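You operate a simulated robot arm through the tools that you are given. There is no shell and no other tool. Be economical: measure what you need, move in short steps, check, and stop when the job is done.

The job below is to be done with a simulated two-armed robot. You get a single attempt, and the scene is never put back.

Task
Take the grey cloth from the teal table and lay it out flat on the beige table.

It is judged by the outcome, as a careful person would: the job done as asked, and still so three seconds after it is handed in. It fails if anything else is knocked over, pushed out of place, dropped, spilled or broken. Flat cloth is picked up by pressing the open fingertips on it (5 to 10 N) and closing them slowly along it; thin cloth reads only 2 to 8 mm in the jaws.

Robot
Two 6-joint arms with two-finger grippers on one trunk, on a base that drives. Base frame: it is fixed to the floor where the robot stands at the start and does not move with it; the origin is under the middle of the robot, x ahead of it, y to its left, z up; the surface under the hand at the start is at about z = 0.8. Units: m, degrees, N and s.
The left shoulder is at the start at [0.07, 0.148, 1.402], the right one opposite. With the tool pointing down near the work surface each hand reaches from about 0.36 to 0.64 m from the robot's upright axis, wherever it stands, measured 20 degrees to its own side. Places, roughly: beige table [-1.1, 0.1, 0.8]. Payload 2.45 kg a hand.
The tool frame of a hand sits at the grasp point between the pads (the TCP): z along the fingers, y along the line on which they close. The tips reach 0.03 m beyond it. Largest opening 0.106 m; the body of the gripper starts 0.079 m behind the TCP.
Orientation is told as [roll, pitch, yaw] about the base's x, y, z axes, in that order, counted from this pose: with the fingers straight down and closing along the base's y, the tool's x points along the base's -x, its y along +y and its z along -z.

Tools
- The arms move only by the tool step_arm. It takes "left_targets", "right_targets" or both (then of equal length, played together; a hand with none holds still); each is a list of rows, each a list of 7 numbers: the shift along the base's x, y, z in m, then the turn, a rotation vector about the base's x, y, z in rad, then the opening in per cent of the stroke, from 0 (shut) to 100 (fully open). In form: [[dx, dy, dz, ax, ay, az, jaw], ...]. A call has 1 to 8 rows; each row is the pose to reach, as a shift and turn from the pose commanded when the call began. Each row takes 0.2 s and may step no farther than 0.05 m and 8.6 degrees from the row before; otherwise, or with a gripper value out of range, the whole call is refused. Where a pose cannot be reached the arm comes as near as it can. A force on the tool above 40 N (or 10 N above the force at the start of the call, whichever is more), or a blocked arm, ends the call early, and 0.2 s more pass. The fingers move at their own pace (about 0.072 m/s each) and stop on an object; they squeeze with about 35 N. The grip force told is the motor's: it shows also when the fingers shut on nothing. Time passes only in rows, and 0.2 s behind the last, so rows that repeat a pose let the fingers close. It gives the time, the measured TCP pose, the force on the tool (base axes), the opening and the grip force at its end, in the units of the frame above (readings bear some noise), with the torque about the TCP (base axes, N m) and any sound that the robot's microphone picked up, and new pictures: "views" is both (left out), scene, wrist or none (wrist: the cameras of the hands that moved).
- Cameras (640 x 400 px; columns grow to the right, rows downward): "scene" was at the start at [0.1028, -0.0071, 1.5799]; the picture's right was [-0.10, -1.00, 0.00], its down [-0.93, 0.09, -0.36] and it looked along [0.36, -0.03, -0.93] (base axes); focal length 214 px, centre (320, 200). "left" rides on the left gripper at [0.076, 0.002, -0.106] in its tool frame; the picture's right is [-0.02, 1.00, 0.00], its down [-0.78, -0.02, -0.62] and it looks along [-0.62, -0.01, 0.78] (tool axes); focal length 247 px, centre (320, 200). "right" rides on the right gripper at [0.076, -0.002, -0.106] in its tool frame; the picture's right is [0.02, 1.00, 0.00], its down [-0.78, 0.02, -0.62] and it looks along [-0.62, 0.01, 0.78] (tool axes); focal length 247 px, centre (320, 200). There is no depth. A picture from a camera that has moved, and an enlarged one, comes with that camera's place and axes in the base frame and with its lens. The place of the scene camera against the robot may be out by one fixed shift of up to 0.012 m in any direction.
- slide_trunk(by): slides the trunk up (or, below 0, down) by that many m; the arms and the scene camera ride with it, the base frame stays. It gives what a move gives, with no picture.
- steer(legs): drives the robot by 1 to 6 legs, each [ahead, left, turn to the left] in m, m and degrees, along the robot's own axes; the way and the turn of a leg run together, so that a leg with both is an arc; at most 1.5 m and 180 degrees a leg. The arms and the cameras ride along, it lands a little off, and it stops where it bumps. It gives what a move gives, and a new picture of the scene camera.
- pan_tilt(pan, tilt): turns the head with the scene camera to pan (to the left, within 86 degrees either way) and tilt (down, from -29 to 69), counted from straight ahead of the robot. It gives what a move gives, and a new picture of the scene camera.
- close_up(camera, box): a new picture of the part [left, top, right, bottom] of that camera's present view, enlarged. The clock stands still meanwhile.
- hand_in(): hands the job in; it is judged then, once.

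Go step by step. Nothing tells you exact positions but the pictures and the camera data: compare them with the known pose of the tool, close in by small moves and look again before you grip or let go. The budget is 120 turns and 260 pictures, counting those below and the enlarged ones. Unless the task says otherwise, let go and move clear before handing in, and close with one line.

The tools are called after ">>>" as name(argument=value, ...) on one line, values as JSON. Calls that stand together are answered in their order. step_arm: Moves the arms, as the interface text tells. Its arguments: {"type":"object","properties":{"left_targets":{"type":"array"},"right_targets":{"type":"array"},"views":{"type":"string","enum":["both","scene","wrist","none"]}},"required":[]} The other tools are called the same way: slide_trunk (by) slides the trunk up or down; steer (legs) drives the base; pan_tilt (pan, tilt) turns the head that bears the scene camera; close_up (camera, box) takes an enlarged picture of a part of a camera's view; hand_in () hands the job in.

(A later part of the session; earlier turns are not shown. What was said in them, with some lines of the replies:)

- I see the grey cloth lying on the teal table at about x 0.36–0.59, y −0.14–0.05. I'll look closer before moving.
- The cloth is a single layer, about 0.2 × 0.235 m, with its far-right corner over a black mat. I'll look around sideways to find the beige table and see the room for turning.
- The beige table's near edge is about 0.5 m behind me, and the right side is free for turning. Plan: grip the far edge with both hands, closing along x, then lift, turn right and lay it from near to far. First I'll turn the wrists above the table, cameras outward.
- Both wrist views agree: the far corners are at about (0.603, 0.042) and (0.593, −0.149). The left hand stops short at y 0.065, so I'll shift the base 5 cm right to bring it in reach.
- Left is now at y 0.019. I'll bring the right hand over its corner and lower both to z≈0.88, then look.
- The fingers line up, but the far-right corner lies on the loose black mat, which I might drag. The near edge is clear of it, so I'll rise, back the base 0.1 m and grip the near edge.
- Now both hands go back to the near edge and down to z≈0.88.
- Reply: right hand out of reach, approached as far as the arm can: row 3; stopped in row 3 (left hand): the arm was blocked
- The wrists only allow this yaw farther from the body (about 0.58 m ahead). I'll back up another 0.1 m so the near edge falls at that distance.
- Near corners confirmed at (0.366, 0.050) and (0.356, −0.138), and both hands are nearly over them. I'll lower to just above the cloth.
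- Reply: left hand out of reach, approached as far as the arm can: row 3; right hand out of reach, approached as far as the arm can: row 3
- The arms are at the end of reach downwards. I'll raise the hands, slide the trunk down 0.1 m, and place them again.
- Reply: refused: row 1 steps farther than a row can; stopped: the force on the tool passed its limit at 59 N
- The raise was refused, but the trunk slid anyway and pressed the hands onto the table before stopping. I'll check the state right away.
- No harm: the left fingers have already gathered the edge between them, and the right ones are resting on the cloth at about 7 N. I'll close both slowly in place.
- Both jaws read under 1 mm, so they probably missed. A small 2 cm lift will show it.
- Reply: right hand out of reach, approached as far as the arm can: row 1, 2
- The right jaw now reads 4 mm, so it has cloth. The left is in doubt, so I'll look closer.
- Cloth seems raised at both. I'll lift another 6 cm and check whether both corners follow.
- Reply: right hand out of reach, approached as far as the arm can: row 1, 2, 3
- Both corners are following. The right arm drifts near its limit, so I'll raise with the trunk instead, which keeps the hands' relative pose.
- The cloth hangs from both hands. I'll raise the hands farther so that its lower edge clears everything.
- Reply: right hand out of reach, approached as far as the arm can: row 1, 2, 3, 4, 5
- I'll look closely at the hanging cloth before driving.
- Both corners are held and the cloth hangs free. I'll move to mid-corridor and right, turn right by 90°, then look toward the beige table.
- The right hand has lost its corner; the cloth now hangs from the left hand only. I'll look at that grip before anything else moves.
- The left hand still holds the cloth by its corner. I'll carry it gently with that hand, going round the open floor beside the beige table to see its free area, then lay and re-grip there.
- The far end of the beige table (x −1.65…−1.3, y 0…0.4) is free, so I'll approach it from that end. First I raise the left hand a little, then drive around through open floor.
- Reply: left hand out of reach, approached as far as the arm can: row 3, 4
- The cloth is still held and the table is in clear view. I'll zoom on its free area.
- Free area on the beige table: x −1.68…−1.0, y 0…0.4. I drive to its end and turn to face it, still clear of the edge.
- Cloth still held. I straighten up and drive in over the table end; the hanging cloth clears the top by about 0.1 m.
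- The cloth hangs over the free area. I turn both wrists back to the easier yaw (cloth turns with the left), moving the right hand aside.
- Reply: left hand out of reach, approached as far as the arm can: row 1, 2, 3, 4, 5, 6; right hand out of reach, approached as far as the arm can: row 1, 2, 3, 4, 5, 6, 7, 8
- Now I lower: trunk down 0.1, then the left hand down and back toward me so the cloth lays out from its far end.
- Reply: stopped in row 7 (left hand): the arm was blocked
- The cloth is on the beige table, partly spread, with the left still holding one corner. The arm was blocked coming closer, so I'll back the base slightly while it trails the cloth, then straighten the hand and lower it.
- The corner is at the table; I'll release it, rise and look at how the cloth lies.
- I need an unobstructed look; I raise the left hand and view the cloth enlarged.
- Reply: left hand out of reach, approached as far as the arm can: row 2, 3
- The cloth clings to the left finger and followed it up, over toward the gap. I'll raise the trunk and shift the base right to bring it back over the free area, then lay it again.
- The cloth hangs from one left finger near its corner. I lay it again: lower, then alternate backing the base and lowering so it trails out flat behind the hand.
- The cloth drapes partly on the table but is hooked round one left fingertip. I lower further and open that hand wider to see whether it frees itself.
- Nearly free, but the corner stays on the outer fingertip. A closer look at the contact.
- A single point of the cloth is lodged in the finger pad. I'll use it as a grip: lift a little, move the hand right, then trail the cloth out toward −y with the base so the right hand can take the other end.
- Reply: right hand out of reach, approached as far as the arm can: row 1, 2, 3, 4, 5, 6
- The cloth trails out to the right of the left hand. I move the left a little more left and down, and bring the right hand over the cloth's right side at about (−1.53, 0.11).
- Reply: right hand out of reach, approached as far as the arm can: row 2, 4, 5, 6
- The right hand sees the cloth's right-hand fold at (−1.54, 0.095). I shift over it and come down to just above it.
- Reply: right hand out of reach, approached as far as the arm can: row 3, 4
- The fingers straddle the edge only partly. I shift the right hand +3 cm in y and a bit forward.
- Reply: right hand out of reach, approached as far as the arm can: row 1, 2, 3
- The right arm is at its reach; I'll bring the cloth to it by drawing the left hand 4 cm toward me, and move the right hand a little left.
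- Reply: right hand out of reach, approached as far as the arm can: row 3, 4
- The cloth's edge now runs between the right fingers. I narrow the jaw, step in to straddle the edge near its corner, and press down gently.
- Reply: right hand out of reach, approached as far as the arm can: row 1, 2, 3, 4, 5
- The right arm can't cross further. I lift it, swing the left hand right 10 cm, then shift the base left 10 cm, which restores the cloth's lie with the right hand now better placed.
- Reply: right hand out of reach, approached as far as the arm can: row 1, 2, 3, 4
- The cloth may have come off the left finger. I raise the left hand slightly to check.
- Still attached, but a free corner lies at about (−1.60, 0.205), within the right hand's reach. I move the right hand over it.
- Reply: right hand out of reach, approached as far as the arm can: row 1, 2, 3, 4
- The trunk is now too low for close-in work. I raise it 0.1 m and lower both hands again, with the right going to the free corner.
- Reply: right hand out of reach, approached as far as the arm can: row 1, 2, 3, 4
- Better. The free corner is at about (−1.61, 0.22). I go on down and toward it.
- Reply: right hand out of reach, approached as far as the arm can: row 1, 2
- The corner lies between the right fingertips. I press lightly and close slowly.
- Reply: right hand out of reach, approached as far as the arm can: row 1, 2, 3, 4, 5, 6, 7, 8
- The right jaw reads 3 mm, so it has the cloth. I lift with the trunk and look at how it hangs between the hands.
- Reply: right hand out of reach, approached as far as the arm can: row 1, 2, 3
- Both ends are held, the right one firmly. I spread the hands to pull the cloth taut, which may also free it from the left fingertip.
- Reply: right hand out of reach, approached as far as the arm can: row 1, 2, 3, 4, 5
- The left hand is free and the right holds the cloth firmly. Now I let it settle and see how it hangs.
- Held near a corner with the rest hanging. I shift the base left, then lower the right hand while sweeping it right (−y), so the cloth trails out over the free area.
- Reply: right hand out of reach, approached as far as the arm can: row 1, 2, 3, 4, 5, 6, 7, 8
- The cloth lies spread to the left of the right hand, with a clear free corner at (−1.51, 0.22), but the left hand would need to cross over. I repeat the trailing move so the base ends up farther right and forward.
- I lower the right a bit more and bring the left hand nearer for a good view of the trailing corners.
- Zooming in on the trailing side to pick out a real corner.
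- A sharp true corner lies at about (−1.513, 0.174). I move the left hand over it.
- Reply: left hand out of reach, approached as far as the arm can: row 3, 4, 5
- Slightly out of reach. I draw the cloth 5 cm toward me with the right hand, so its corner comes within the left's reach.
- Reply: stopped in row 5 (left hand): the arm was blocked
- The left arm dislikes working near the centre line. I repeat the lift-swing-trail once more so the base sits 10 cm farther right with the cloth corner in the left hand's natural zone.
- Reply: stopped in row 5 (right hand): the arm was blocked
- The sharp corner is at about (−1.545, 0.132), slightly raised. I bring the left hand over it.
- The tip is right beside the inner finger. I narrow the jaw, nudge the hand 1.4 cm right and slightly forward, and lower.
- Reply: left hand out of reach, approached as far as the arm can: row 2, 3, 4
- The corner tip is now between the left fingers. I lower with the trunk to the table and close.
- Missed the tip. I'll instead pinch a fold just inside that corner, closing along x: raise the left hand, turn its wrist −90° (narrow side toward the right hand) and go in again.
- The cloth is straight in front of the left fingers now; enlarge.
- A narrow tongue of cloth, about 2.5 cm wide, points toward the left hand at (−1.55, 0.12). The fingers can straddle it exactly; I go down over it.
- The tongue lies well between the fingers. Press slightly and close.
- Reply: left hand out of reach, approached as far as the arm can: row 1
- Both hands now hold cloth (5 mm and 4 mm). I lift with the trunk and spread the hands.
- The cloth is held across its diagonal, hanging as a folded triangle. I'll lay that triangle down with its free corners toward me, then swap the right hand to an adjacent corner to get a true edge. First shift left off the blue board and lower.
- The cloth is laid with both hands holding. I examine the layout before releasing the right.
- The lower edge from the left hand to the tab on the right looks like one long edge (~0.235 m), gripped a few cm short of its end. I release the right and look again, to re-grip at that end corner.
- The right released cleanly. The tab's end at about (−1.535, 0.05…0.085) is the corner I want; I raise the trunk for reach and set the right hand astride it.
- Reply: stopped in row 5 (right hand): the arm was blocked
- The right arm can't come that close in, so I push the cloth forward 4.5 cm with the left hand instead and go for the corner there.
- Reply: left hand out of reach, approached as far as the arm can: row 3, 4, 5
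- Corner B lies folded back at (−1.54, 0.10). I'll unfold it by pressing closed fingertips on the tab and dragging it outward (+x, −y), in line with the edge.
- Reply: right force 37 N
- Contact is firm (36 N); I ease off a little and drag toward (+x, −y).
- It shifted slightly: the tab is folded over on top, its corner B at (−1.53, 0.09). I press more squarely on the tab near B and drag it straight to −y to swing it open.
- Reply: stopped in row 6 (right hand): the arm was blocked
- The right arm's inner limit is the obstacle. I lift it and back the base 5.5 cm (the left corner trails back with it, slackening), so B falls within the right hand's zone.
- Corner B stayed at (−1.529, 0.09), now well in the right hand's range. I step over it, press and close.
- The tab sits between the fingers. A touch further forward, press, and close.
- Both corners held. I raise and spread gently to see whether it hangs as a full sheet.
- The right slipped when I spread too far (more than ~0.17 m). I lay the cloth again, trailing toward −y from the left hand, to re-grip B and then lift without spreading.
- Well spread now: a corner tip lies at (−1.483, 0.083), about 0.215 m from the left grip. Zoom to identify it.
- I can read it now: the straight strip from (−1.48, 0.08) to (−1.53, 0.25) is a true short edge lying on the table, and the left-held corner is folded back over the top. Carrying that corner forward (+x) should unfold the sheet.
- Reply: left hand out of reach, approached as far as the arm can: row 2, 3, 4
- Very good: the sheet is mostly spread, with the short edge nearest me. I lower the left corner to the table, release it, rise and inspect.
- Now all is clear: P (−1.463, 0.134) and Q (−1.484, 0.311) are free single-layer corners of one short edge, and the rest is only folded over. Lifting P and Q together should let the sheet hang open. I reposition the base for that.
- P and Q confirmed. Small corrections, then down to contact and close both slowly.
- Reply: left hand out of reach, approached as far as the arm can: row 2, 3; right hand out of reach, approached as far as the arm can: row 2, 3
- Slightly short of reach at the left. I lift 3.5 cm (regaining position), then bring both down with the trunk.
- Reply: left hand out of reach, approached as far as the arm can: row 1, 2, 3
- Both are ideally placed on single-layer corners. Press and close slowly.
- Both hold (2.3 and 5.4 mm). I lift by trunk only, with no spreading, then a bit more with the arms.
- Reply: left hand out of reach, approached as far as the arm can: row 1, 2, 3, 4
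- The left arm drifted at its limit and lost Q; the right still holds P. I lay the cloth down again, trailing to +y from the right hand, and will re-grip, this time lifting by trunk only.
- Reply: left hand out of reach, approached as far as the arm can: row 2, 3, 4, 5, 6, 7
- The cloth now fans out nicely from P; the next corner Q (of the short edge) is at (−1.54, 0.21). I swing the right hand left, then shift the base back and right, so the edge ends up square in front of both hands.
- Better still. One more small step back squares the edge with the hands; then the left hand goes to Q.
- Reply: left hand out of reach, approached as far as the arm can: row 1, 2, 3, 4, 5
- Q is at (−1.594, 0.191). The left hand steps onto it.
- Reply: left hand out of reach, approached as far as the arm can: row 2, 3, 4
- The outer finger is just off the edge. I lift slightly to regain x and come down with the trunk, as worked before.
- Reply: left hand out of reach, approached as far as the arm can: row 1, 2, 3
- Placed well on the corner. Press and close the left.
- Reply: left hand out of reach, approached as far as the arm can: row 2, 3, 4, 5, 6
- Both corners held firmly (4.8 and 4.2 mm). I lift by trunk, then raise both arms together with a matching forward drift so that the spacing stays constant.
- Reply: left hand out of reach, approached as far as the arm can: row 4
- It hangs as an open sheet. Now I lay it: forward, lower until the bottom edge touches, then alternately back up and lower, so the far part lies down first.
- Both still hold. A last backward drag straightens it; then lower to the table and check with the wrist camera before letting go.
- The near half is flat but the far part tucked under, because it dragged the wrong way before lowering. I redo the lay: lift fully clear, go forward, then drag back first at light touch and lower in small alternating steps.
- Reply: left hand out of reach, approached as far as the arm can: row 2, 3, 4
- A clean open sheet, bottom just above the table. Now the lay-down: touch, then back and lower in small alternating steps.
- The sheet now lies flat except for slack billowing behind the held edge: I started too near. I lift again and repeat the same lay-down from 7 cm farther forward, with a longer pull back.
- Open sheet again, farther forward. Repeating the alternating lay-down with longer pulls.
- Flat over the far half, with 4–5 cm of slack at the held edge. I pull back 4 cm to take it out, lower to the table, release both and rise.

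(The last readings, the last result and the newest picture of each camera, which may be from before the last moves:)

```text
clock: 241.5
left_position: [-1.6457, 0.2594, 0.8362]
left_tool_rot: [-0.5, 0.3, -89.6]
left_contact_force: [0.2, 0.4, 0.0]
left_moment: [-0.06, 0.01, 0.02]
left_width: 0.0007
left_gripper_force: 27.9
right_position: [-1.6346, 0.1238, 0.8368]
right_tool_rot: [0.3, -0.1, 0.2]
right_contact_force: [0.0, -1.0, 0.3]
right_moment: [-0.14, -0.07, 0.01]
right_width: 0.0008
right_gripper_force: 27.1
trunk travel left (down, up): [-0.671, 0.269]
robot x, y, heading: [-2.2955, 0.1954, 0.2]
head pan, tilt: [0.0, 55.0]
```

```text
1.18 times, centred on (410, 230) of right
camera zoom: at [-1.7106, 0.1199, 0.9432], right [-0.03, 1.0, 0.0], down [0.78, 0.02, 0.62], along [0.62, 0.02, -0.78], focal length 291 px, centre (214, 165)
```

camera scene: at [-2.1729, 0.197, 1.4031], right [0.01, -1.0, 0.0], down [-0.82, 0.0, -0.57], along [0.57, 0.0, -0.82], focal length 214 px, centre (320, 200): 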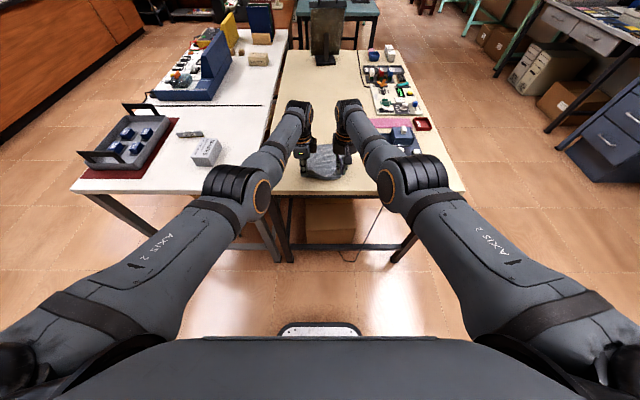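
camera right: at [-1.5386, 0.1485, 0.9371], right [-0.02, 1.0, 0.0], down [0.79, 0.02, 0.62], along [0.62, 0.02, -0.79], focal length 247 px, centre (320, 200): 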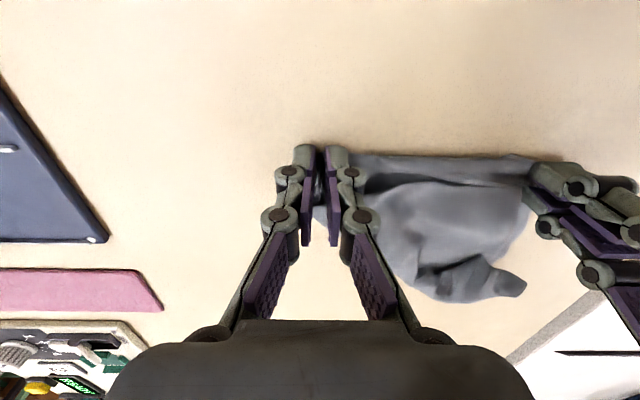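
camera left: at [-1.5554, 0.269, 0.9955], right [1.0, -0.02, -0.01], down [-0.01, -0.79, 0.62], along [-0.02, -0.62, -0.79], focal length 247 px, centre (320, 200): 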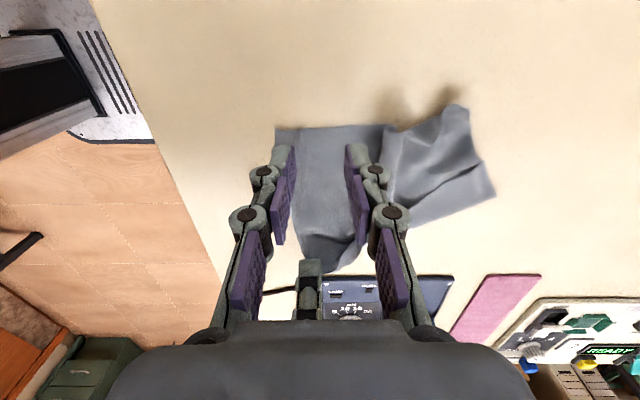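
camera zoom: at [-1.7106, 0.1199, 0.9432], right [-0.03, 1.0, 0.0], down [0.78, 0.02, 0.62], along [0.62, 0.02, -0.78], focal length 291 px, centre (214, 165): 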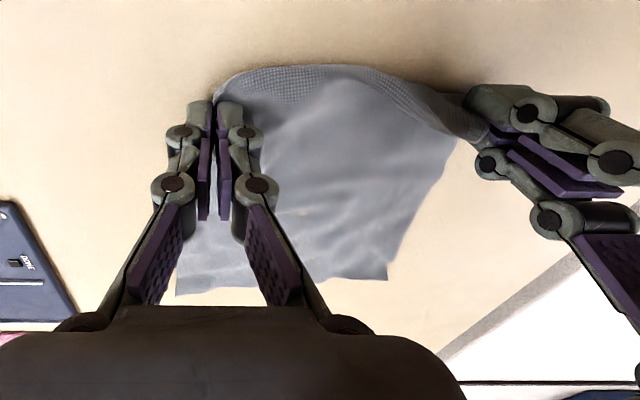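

Now nearly fully flat. I tension the corners slightly outward, then open both hands and rise straight up.

>>> step_arm(left_targets=[[-0.003, 0.008, -0.002, 0, 0, 0, 0], [-0.005, 0.016, -0.003, 0, 0, 0, 0], [-0.005, 0.016, -0.003, 0, 0, 0, 12], [-0.005, 0.016, -0.003, 0, 0, 0, 30], [-0.005, 0.016, 0.0, 0, 0, 0, 45], [-0.005, 0.016, 0.025, 0, 0, 0, 45], [-0.005, 0.016, 0.06, 0, 0, 0, 45], [-0.005, 0.016, 0.1, 0, 0, 0, 45]], right_targets=[[-0.003, -0.008, -0.002, 0, 0, 0, 0], [-0.005, -0.016, -0.003, 0, 0, 0, 0], [-0.005, -0.016, -0.003, 0, 0, 0, 12], [-0.005, -0.016, -0.003, 0, 0, 0, 30], [-0.005, -0.016, 0.0, 0, 0, 0, 45], [-0.005, -0.016, 0.025, 0, 0, 0, 45], [-0.005, -0.016, 0.06, 0, 0, 0, 45], [-0.005, -0.016, 0.1, 0, 0, 0, 45]], views="none")

>>> close_up(camera="right", box=[180, 0, 640, 340])

>>> close_up(camera="scene", box=[270, 110, 380, 210])

```text
clock: 243.3
left_position: [-1.65, 0.2746, 0.9371]
left_tool_rot: [-0.5, 0.3, -89.6]
left_contact_force: [0.2, 0.0, 0.0]
left_moment: [-0.01, -0.01, -0.01]
left_width: 0.0478
left_gripper_force: 0.0
right_position: [-1.6377, 0.1105, 0.9347]
right_tool_rot: [0.3, -0.1, 0.2]
right_contact_force: [0.7, 0.4, 0.5]
right_moment: [0.02, -0.03, 0.0]
right_width: 0.0474
right_gripper_force: 0.1
trunk travel left (down, up): [-0.671, 0.269]
robot x, y, heading: [-2.2965, 0.1953, 0.5]
head pan, tilt: [0.0, 55.0]
```

```text
1.18 times, centred on (410, 170) of right
camera zoom: at [-1.715, 0.1067, 1.0416], right [-0.03, 1.0, 0.0], down [0.78, 0.02, 0.62], along [0.62, 0.02, -0.78], focal length 291 px, centre (214, 235)
```

zoom: 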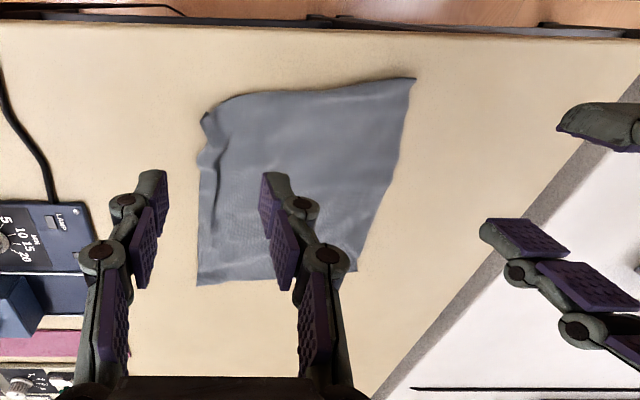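

```text
4.00 times, centred on (325, 160) of scene
camera zoom: at [-2.1775, 0.197, 1.3915], right [0.01, -1.0, 0.0], down [-0.82, 0.0, -0.57], along [0.57, 0.0, -0.82], focal length 858 px, centre (300, 360)
```

zoom: 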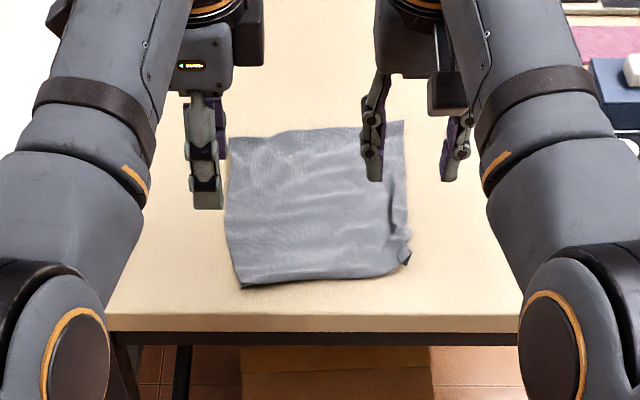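

Excellent: the cloth lies flat and both hands are free; only a small curl remains at the near-right corner. A closer look at it.

>>> close_up(camera="right", box=[290, 40, 450, 160])

```text
3.33 times, centred on (370, 100) of right
camera zoom: at [-1.715, 0.1067, 1.0416], right [-0.03, 1.0, 0.0], down [0.78, 0.02, 0.62], along [0.62, 0.02, -0.78], focal length 823 px, centre (153, 533)
```

zoom: 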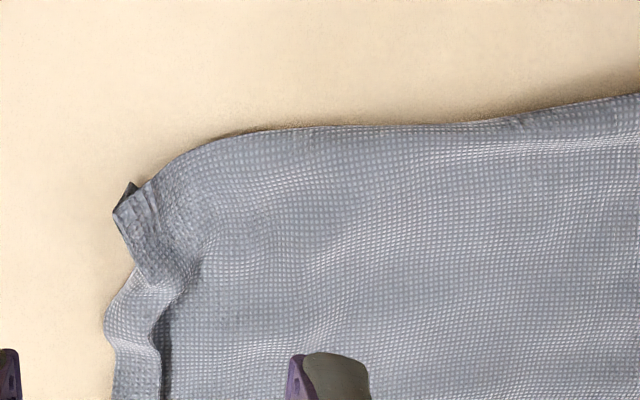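

Just a small crimp ridge. I iron it: closed fingertips pressed lightly inside it and stroked outward, then once more toward the corner.

>>> steer(legs=[[0.04, 0, 0]])

>>> step_arm(right_targets=[[-0.01, 0.012, -0.03, 0, 0, 0, 10], [-0.017, 0.022, -0.06, 0, 0, 0, 0], [-0.017, 0.022, -0.085, 0, 0, 0, 0], [-0.017, 0.022, -0.098, 0, 0, 0, 0]], views="none")

```text
clock: 244.1
left_position: [-1.613, 0.274, 0.9396]
left_tool_rot: [-0.5, 0.3, -89.7]
left_contact_force: [0.2, -0.3, -0.4]
left_moment: [0.0, -0.04, 0.0]
left_width: 0.0479
left_gripper_force: 0.2
right_position: [-1.6019, 0.1094, 0.9371]
right_tool_rot: [0.1, -0.3, 0.0]
right_contact_force: [-0.2, -0.1, 1.0]
right_moment: [0.01, -0.01, -0.03]
right_width: 0.0475
right_gripper_force: 0.1
trunk travel left (down, up): [-0.671, 0.269]
robot x, y, heading: [-2.2549, 0.201, -0.1]
head pan, tilt: [0.0, 55.0]
camera scene: at [-2.1415, 0.1971, 1.392], right [0.01, -1.0, 0.0], down [-0.82, 0.0, -0.58], along [0.58, 0.0, -0.82], focal length 214 px, centre (320, 200)
```

scene: 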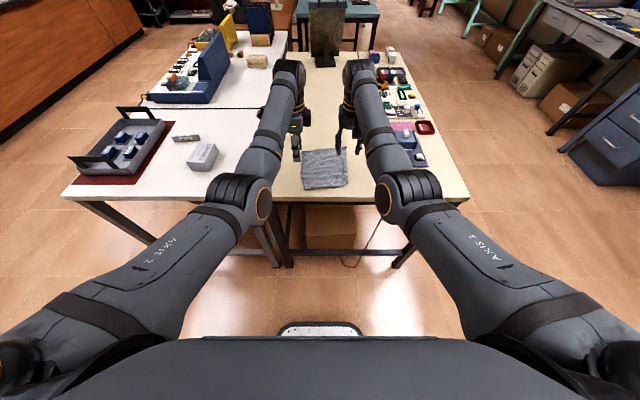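

```text
clock: 245.1
left_position: [-1.6114, 0.2747, 0.9377]
left_tool_rot: [-0.5, 0.3, -89.6]
left_contact_force: [-0.2, -0.4, -0.2]
left_moment: [0.03, -0.02, 0.0]
left_width: 0.0474
left_gripper_force: 0.2
right_position: [-1.6144, 0.132, 0.8374]
right_tool_rot: [0.2, -0.2, 0.1]
right_contact_force: [-0.1, 0.6, -0.2]
right_moment: [-0.01, -0.01, -0.04]
right_width: 0.0
right_gripper_force: 28.8
trunk travel left (down, up): [-0.671, 0.269]
robot x, y, heading: [-2.2564, 0.1984, 0.3]
head pan, tilt: [0.0, 55.0]
```

>>> step_arm(right_targets=[[0, 0, -0.006, 0, 0, 0, 0], [0, 0, -0.0085, 0, 0, 0, 0], [-0.003, -0.01, -0.0085, 0, 0, 0, 0], [-0.006, -0.02, -0.0085, 0, 0, 0, 0], [-0.01, -0.03, -0.0085, 0, 0, 0, 0], [-0.012, -0.036, -0.007, 0, 0, 0, 0], [-0.012, -0.036, 0.02, 0, 0, 0, 0], [-0.012, -0.036, 0.06, 0, 0, 0, 0]], views="none")

>>> close_up(camera="right", box=[240, 20, 560, 240])

```text
clock: 246.9
left_position: [-1.6115, 0.2725, 0.9377]
left_tool_rot: [-0.5, 0.3, -89.6]
left_contact_force: [-0.6, 0.0, -0.3]
left_moment: [0.02, -0.02, -0.01]
left_width: 0.0477
left_gripper_force: 0.1
right_position: [-1.6296, 0.0956, 0.8956]
right_tool_rot: [0.3, 0.1, 0.1]
right_contact_force: [-0.5, -0.3, 0.3]
right_moment: [0.01, -0.02, -0.01]
right_width: 0.0001
right_gripper_force: 28.9
trunk travel left (down, up): [-0.671, 0.269]
robot x, y, heading: [-2.2573, 0.1979, 0.3]
head pan, tilt: [0.0, 55.0]
```

```text
1.82 times, centred on (400, 130) of right
camera zoom: at [-1.7047, 0.0925, 1.0018], right [-0.03, 1.0, 0.0], down [0.78, 0.02, 0.62], along [0.62, 0.02, -0.78], focal length 449 px, centre (174, 327)
```

zoom: 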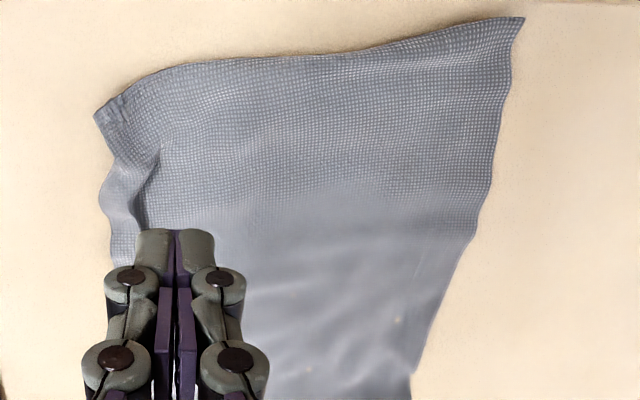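

The stroke slid the sheet slightly; the crimp remains. I pin the sheet with the left fingertips and stroke over the ridge with the right.

>>> step_arm(left_targets=[[0, -0.02, -0.03, 0, 0, 0, 20], [0, -0.04, -0.06, 0, 0, 0, 0], [0, -0.06, -0.09, 0, 0, 0, 0], [0, -0.065, -0.1, 0, 0, 0, 0], [0, -0.065, -0.107, 0, 0, 0, 0]], right_targets=[[0.005, 0.005, -0.02, 0, 0, 0, 0], [0.007, 0.012, -0.04, 0, 0, 0, 0], [0.007, 0.012, -0.05, 0, 0, 0, 0], [0.007, 0.012, -0.058, 0, 0, 0, 0], [0.007, 0.012, -0.062, 0, 0, 0, 0]], views="none")

```text
clock: 248.1
left_position: [-1.6211, 0.2138, 0.8326]
left_tool_rot: [-0.5, 0.4, -89.7]
left_contact_force: [-0.6, 0.0, -0.6]
left_moment: [0.03, -0.02, 0.0]
left_width: 0.0
left_gripper_force: 28.8
left hand out of reach, approached as far as the arm can: row 3, 4, 5
right_position: [-1.6212, 0.1076, 0.8342]
right_tool_rot: [0.1, -0.1, 0.2]
right_contact_force: [-0.3, -0.4, 0.0]
right_moment: [-0.03, 0.04, 0.01]
right_width: 0.0002
right_gripper_force: 28.7
trunk travel left (down, up): [-0.671, 0.269]
robot x, y, heading: [-2.2548, 0.1971, 0.4]
head pan, tilt: [0.0, 55.0]
```

>>> step_arm(left_targets=[[0, 0, -0.006, 0, 0, 0, 0], [0, 0, -0.008, 0, 0, 0, 0], [0, 0, -0.008, 0, 0, 0, 0], [0, 0, -0.008, 0, 0, 0, 0], [0, 0, -0.008, 0, 0, 0, 0], [0, 0, -0.008, 0, 0, 0, 0], [0, 0, 0.02, 0, 0, 0, 0], [0, 0, 0.06, 0, 0, 0, 0]], right_targets=[[0, 0, -0.004, 0, 0, 0, 0], [0, 0, -0.0065, 0, 0, 0, 0], [-0.003, -0.01, -0.0065, 0, 0, 0, 0], [-0.006, -0.02, -0.0065, 0, 0, 0, 0], [-0.01, -0.032, -0.0065, 0, 0, 0, 0], [-0.014, -0.045, -0.006, 0, 0, 0, 0], [-0.014, -0.045, 0.02, 0, 0, 0, 0], [-0.014, -0.045, 0.06, 0, 0, 0, 0]], views="none")

>>> close_up(camera="right", box=[240, 20, 560, 240])

```text
clock: 249.9
left_position: [-1.6139, 0.2117, 0.8889]
left_tool_rot: [-0.7, 0.4, -89.6]
left_contact_force: [-1.0, 0.0, 0.5]
left_moment: [0.04, -0.07, 0.03]
left_width: 0.0001
left_gripper_force: 28.5
left hand out of reach, approached as far as the arm can: row 7, 8
right_position: [-1.6365, 0.0623, 0.8971]
right_tool_rot: [0.2, -0.2, 0.3]
right_contact_force: [1.3, 0.6, -0.1]
right_moment: [-0.01, -0.05, 0.02]
right_width: 0.0
right_gripper_force: 28.5
trunk travel left (down, up): [-0.671, 0.269]
robot x, y, heading: [-2.2591, 0.1991, 0.3]
head pan, tilt: [0.0, 55.0]
```

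```text
1.82 times, centred on (400, 130) of right
camera zoom: at [-1.7128, 0.0587, 1.0036], right [-0.03, 1.0, 0.0], down [0.78, 0.02, 0.62], along [0.62, 0.02, -0.78], focal length 449 px, centre (174, 327)
```

zoom: 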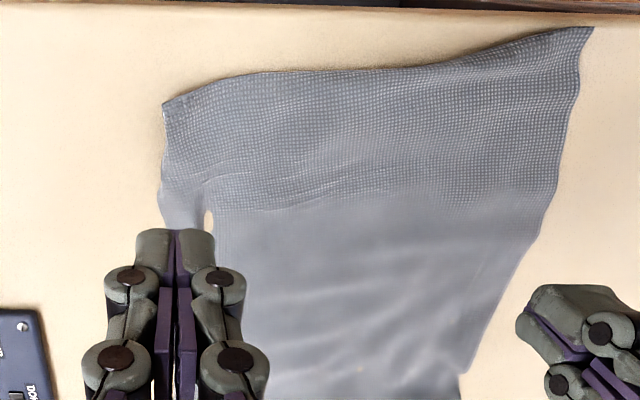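

The corner is flat now. I raise both hands clear and check the whole cloth, including that small spot by the fingers.

>>> step_arm(left_targets=[[0, 0.01, 0.03, 0, 0, 0, 0], [0, 0.02, 0.06, 0, 0, 0, 0], [0, 0.04, 0.08, 0, 0, 0, 0]], right_targets=[[0, 0, 0.03, 0, 0, 0, 0], [0, 0, 0.06, 0, 0, 0, 0], [0, 0, 0.08, 0, 0, 0, 0]], views="none")

>>> close_up(camera="right", box=[200, 0, 600, 280])

>>> close_up(camera="scene", box=[270, 120, 380, 210])

```text
clock: 250.7
left_position: [-1.5925, 0.2467, 0.9698]
left_tool_rot: [-0.8, 0.2, -89.6]
left_contact_force: [0.9, 0.7, -0.3]
left_moment: [-0.04, 0.04, -0.02]
left_width: 0.0
left_gripper_force: 28.7
left hand out of reach, approached as far as the arm can: row 1, 2, 3
right_position: [-1.6163, 0.0681, 0.9654]
right_tool_rot: [0.1, 0.0, 0.2]
right_contact_force: [0.3, 0.7, -0.1]
right_moment: [0.01, 0.03, 0.0]
right_width: 0.0001
right_gripper_force: 29.0
right hand out of reach, approached as far as the arm can: row 2, 3
trunk travel left (down, up): [-0.671, 0.269]
robot x, y, heading: [-2.2562, 0.1977, 0.4]
head pan, tilt: [0.0, 55.0]
```

```text
1.43 times, centred on (400, 140) of right
camera zoom: at [-1.6919, 0.064, 1.0717], right [-0.02, 1.0, 0.0], down [0.78, 0.02, 0.62], along [0.62, 0.02, -0.78], focal length 353 px, centre (206, 286)
```

zoom: 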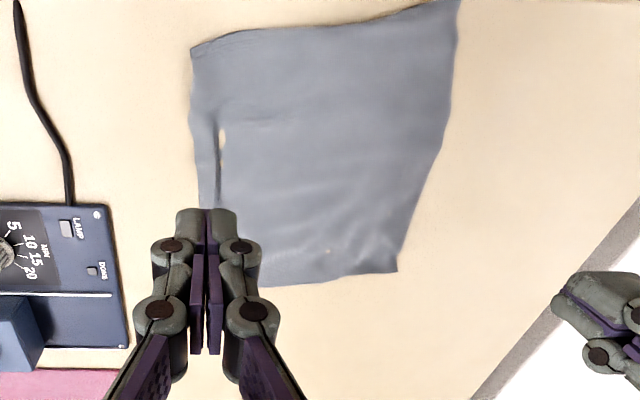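

```text
4.44 times, centred on (325, 165) of scene
camera zoom: at [-2.1368, 0.1983, 1.3913], right [0.01, -1.0, 0.0], down [-0.82, 0.0, -0.57], along [0.57, 0.0, -0.82], focal length 953 px, centre (298, 356)
```

zoom: 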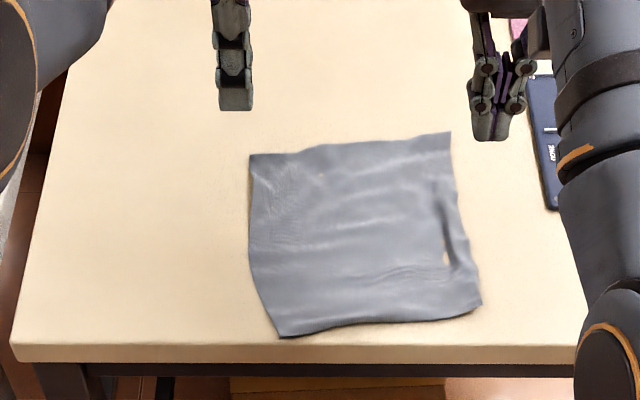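

The cloth lies flat with all four corners spread, wholly on the beige table; only a faint ripple remains. I back away and take a last look.

>>> steer(legs=[[-0.25, 0, 0]])

>>> close_up(camera="scene", box=[230, 60, 430, 190])

```text
clock: 252.6
left_position: [-1.8408, 0.2398, 0.9701]
left_tool_rot: [-0.6, 0.3, -90.1]
left_contact_force: [-1.2, -0.6, -0.4]
left_moment: [-0.01, -0.02, 0.01]
left_width: 0.0
left_gripper_force: 28.8
right_position: [-1.8665, 0.0604, 0.9646]
right_tool_rot: [0.2, -0.1, -0.2]
right_contact_force: [-0.4, -0.2, -0.7]
right_moment: [0.01, 0.03, 0.02]
right_width: 0.0003
right_gripper_force: 29.1
trunk travel left (down, up): [-0.671, 0.269]
robot x, y, heading: [-2.5066, 0.1988, -0.2]
head pan, tilt: [0.0, 55.0]
camera scene: at [-2.3861, 0.1958, 1.3914], right [0.0, -1.0, 0.0], down [-0.82, 0.0, -0.57], along [0.57, 0.0, -0.82], focal length 214 px, centre (320, 200)
```

scene: 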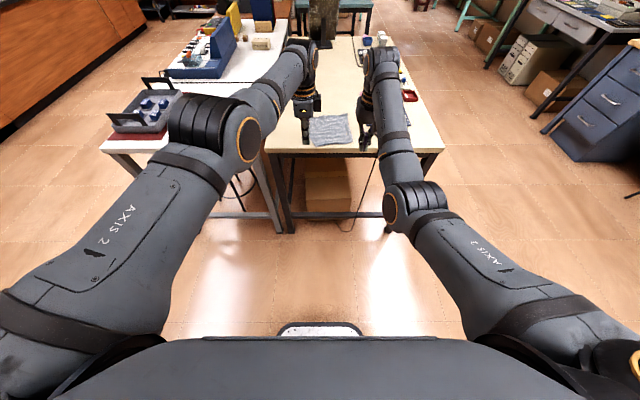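

```text
3.08 times, centred on (330, 125) of scene
camera zoom: at [-2.3861, 0.1958, 1.3914], right [0.0, -1.0, 0.0], down [-0.82, 0.0, -0.57], along [0.57, 0.0, -0.82], focal length 660 px, centre (289, 431)
```

zoom: 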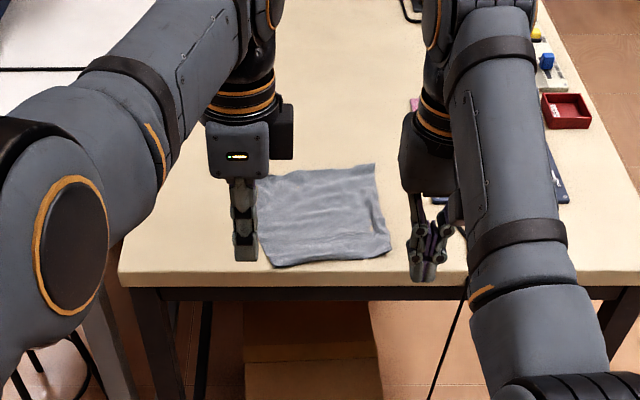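

The cloth lies flat on the beige table, the hands are clear of it, and nothing else appears to have moved. I'm handing in.

>>> hand_in()

```text
The job is handed in.
```

The grey cloth is off the teal table and lies flat on the beige table, with only a faint ripple along one side. Both hands are clear, and nothing else looked moved.
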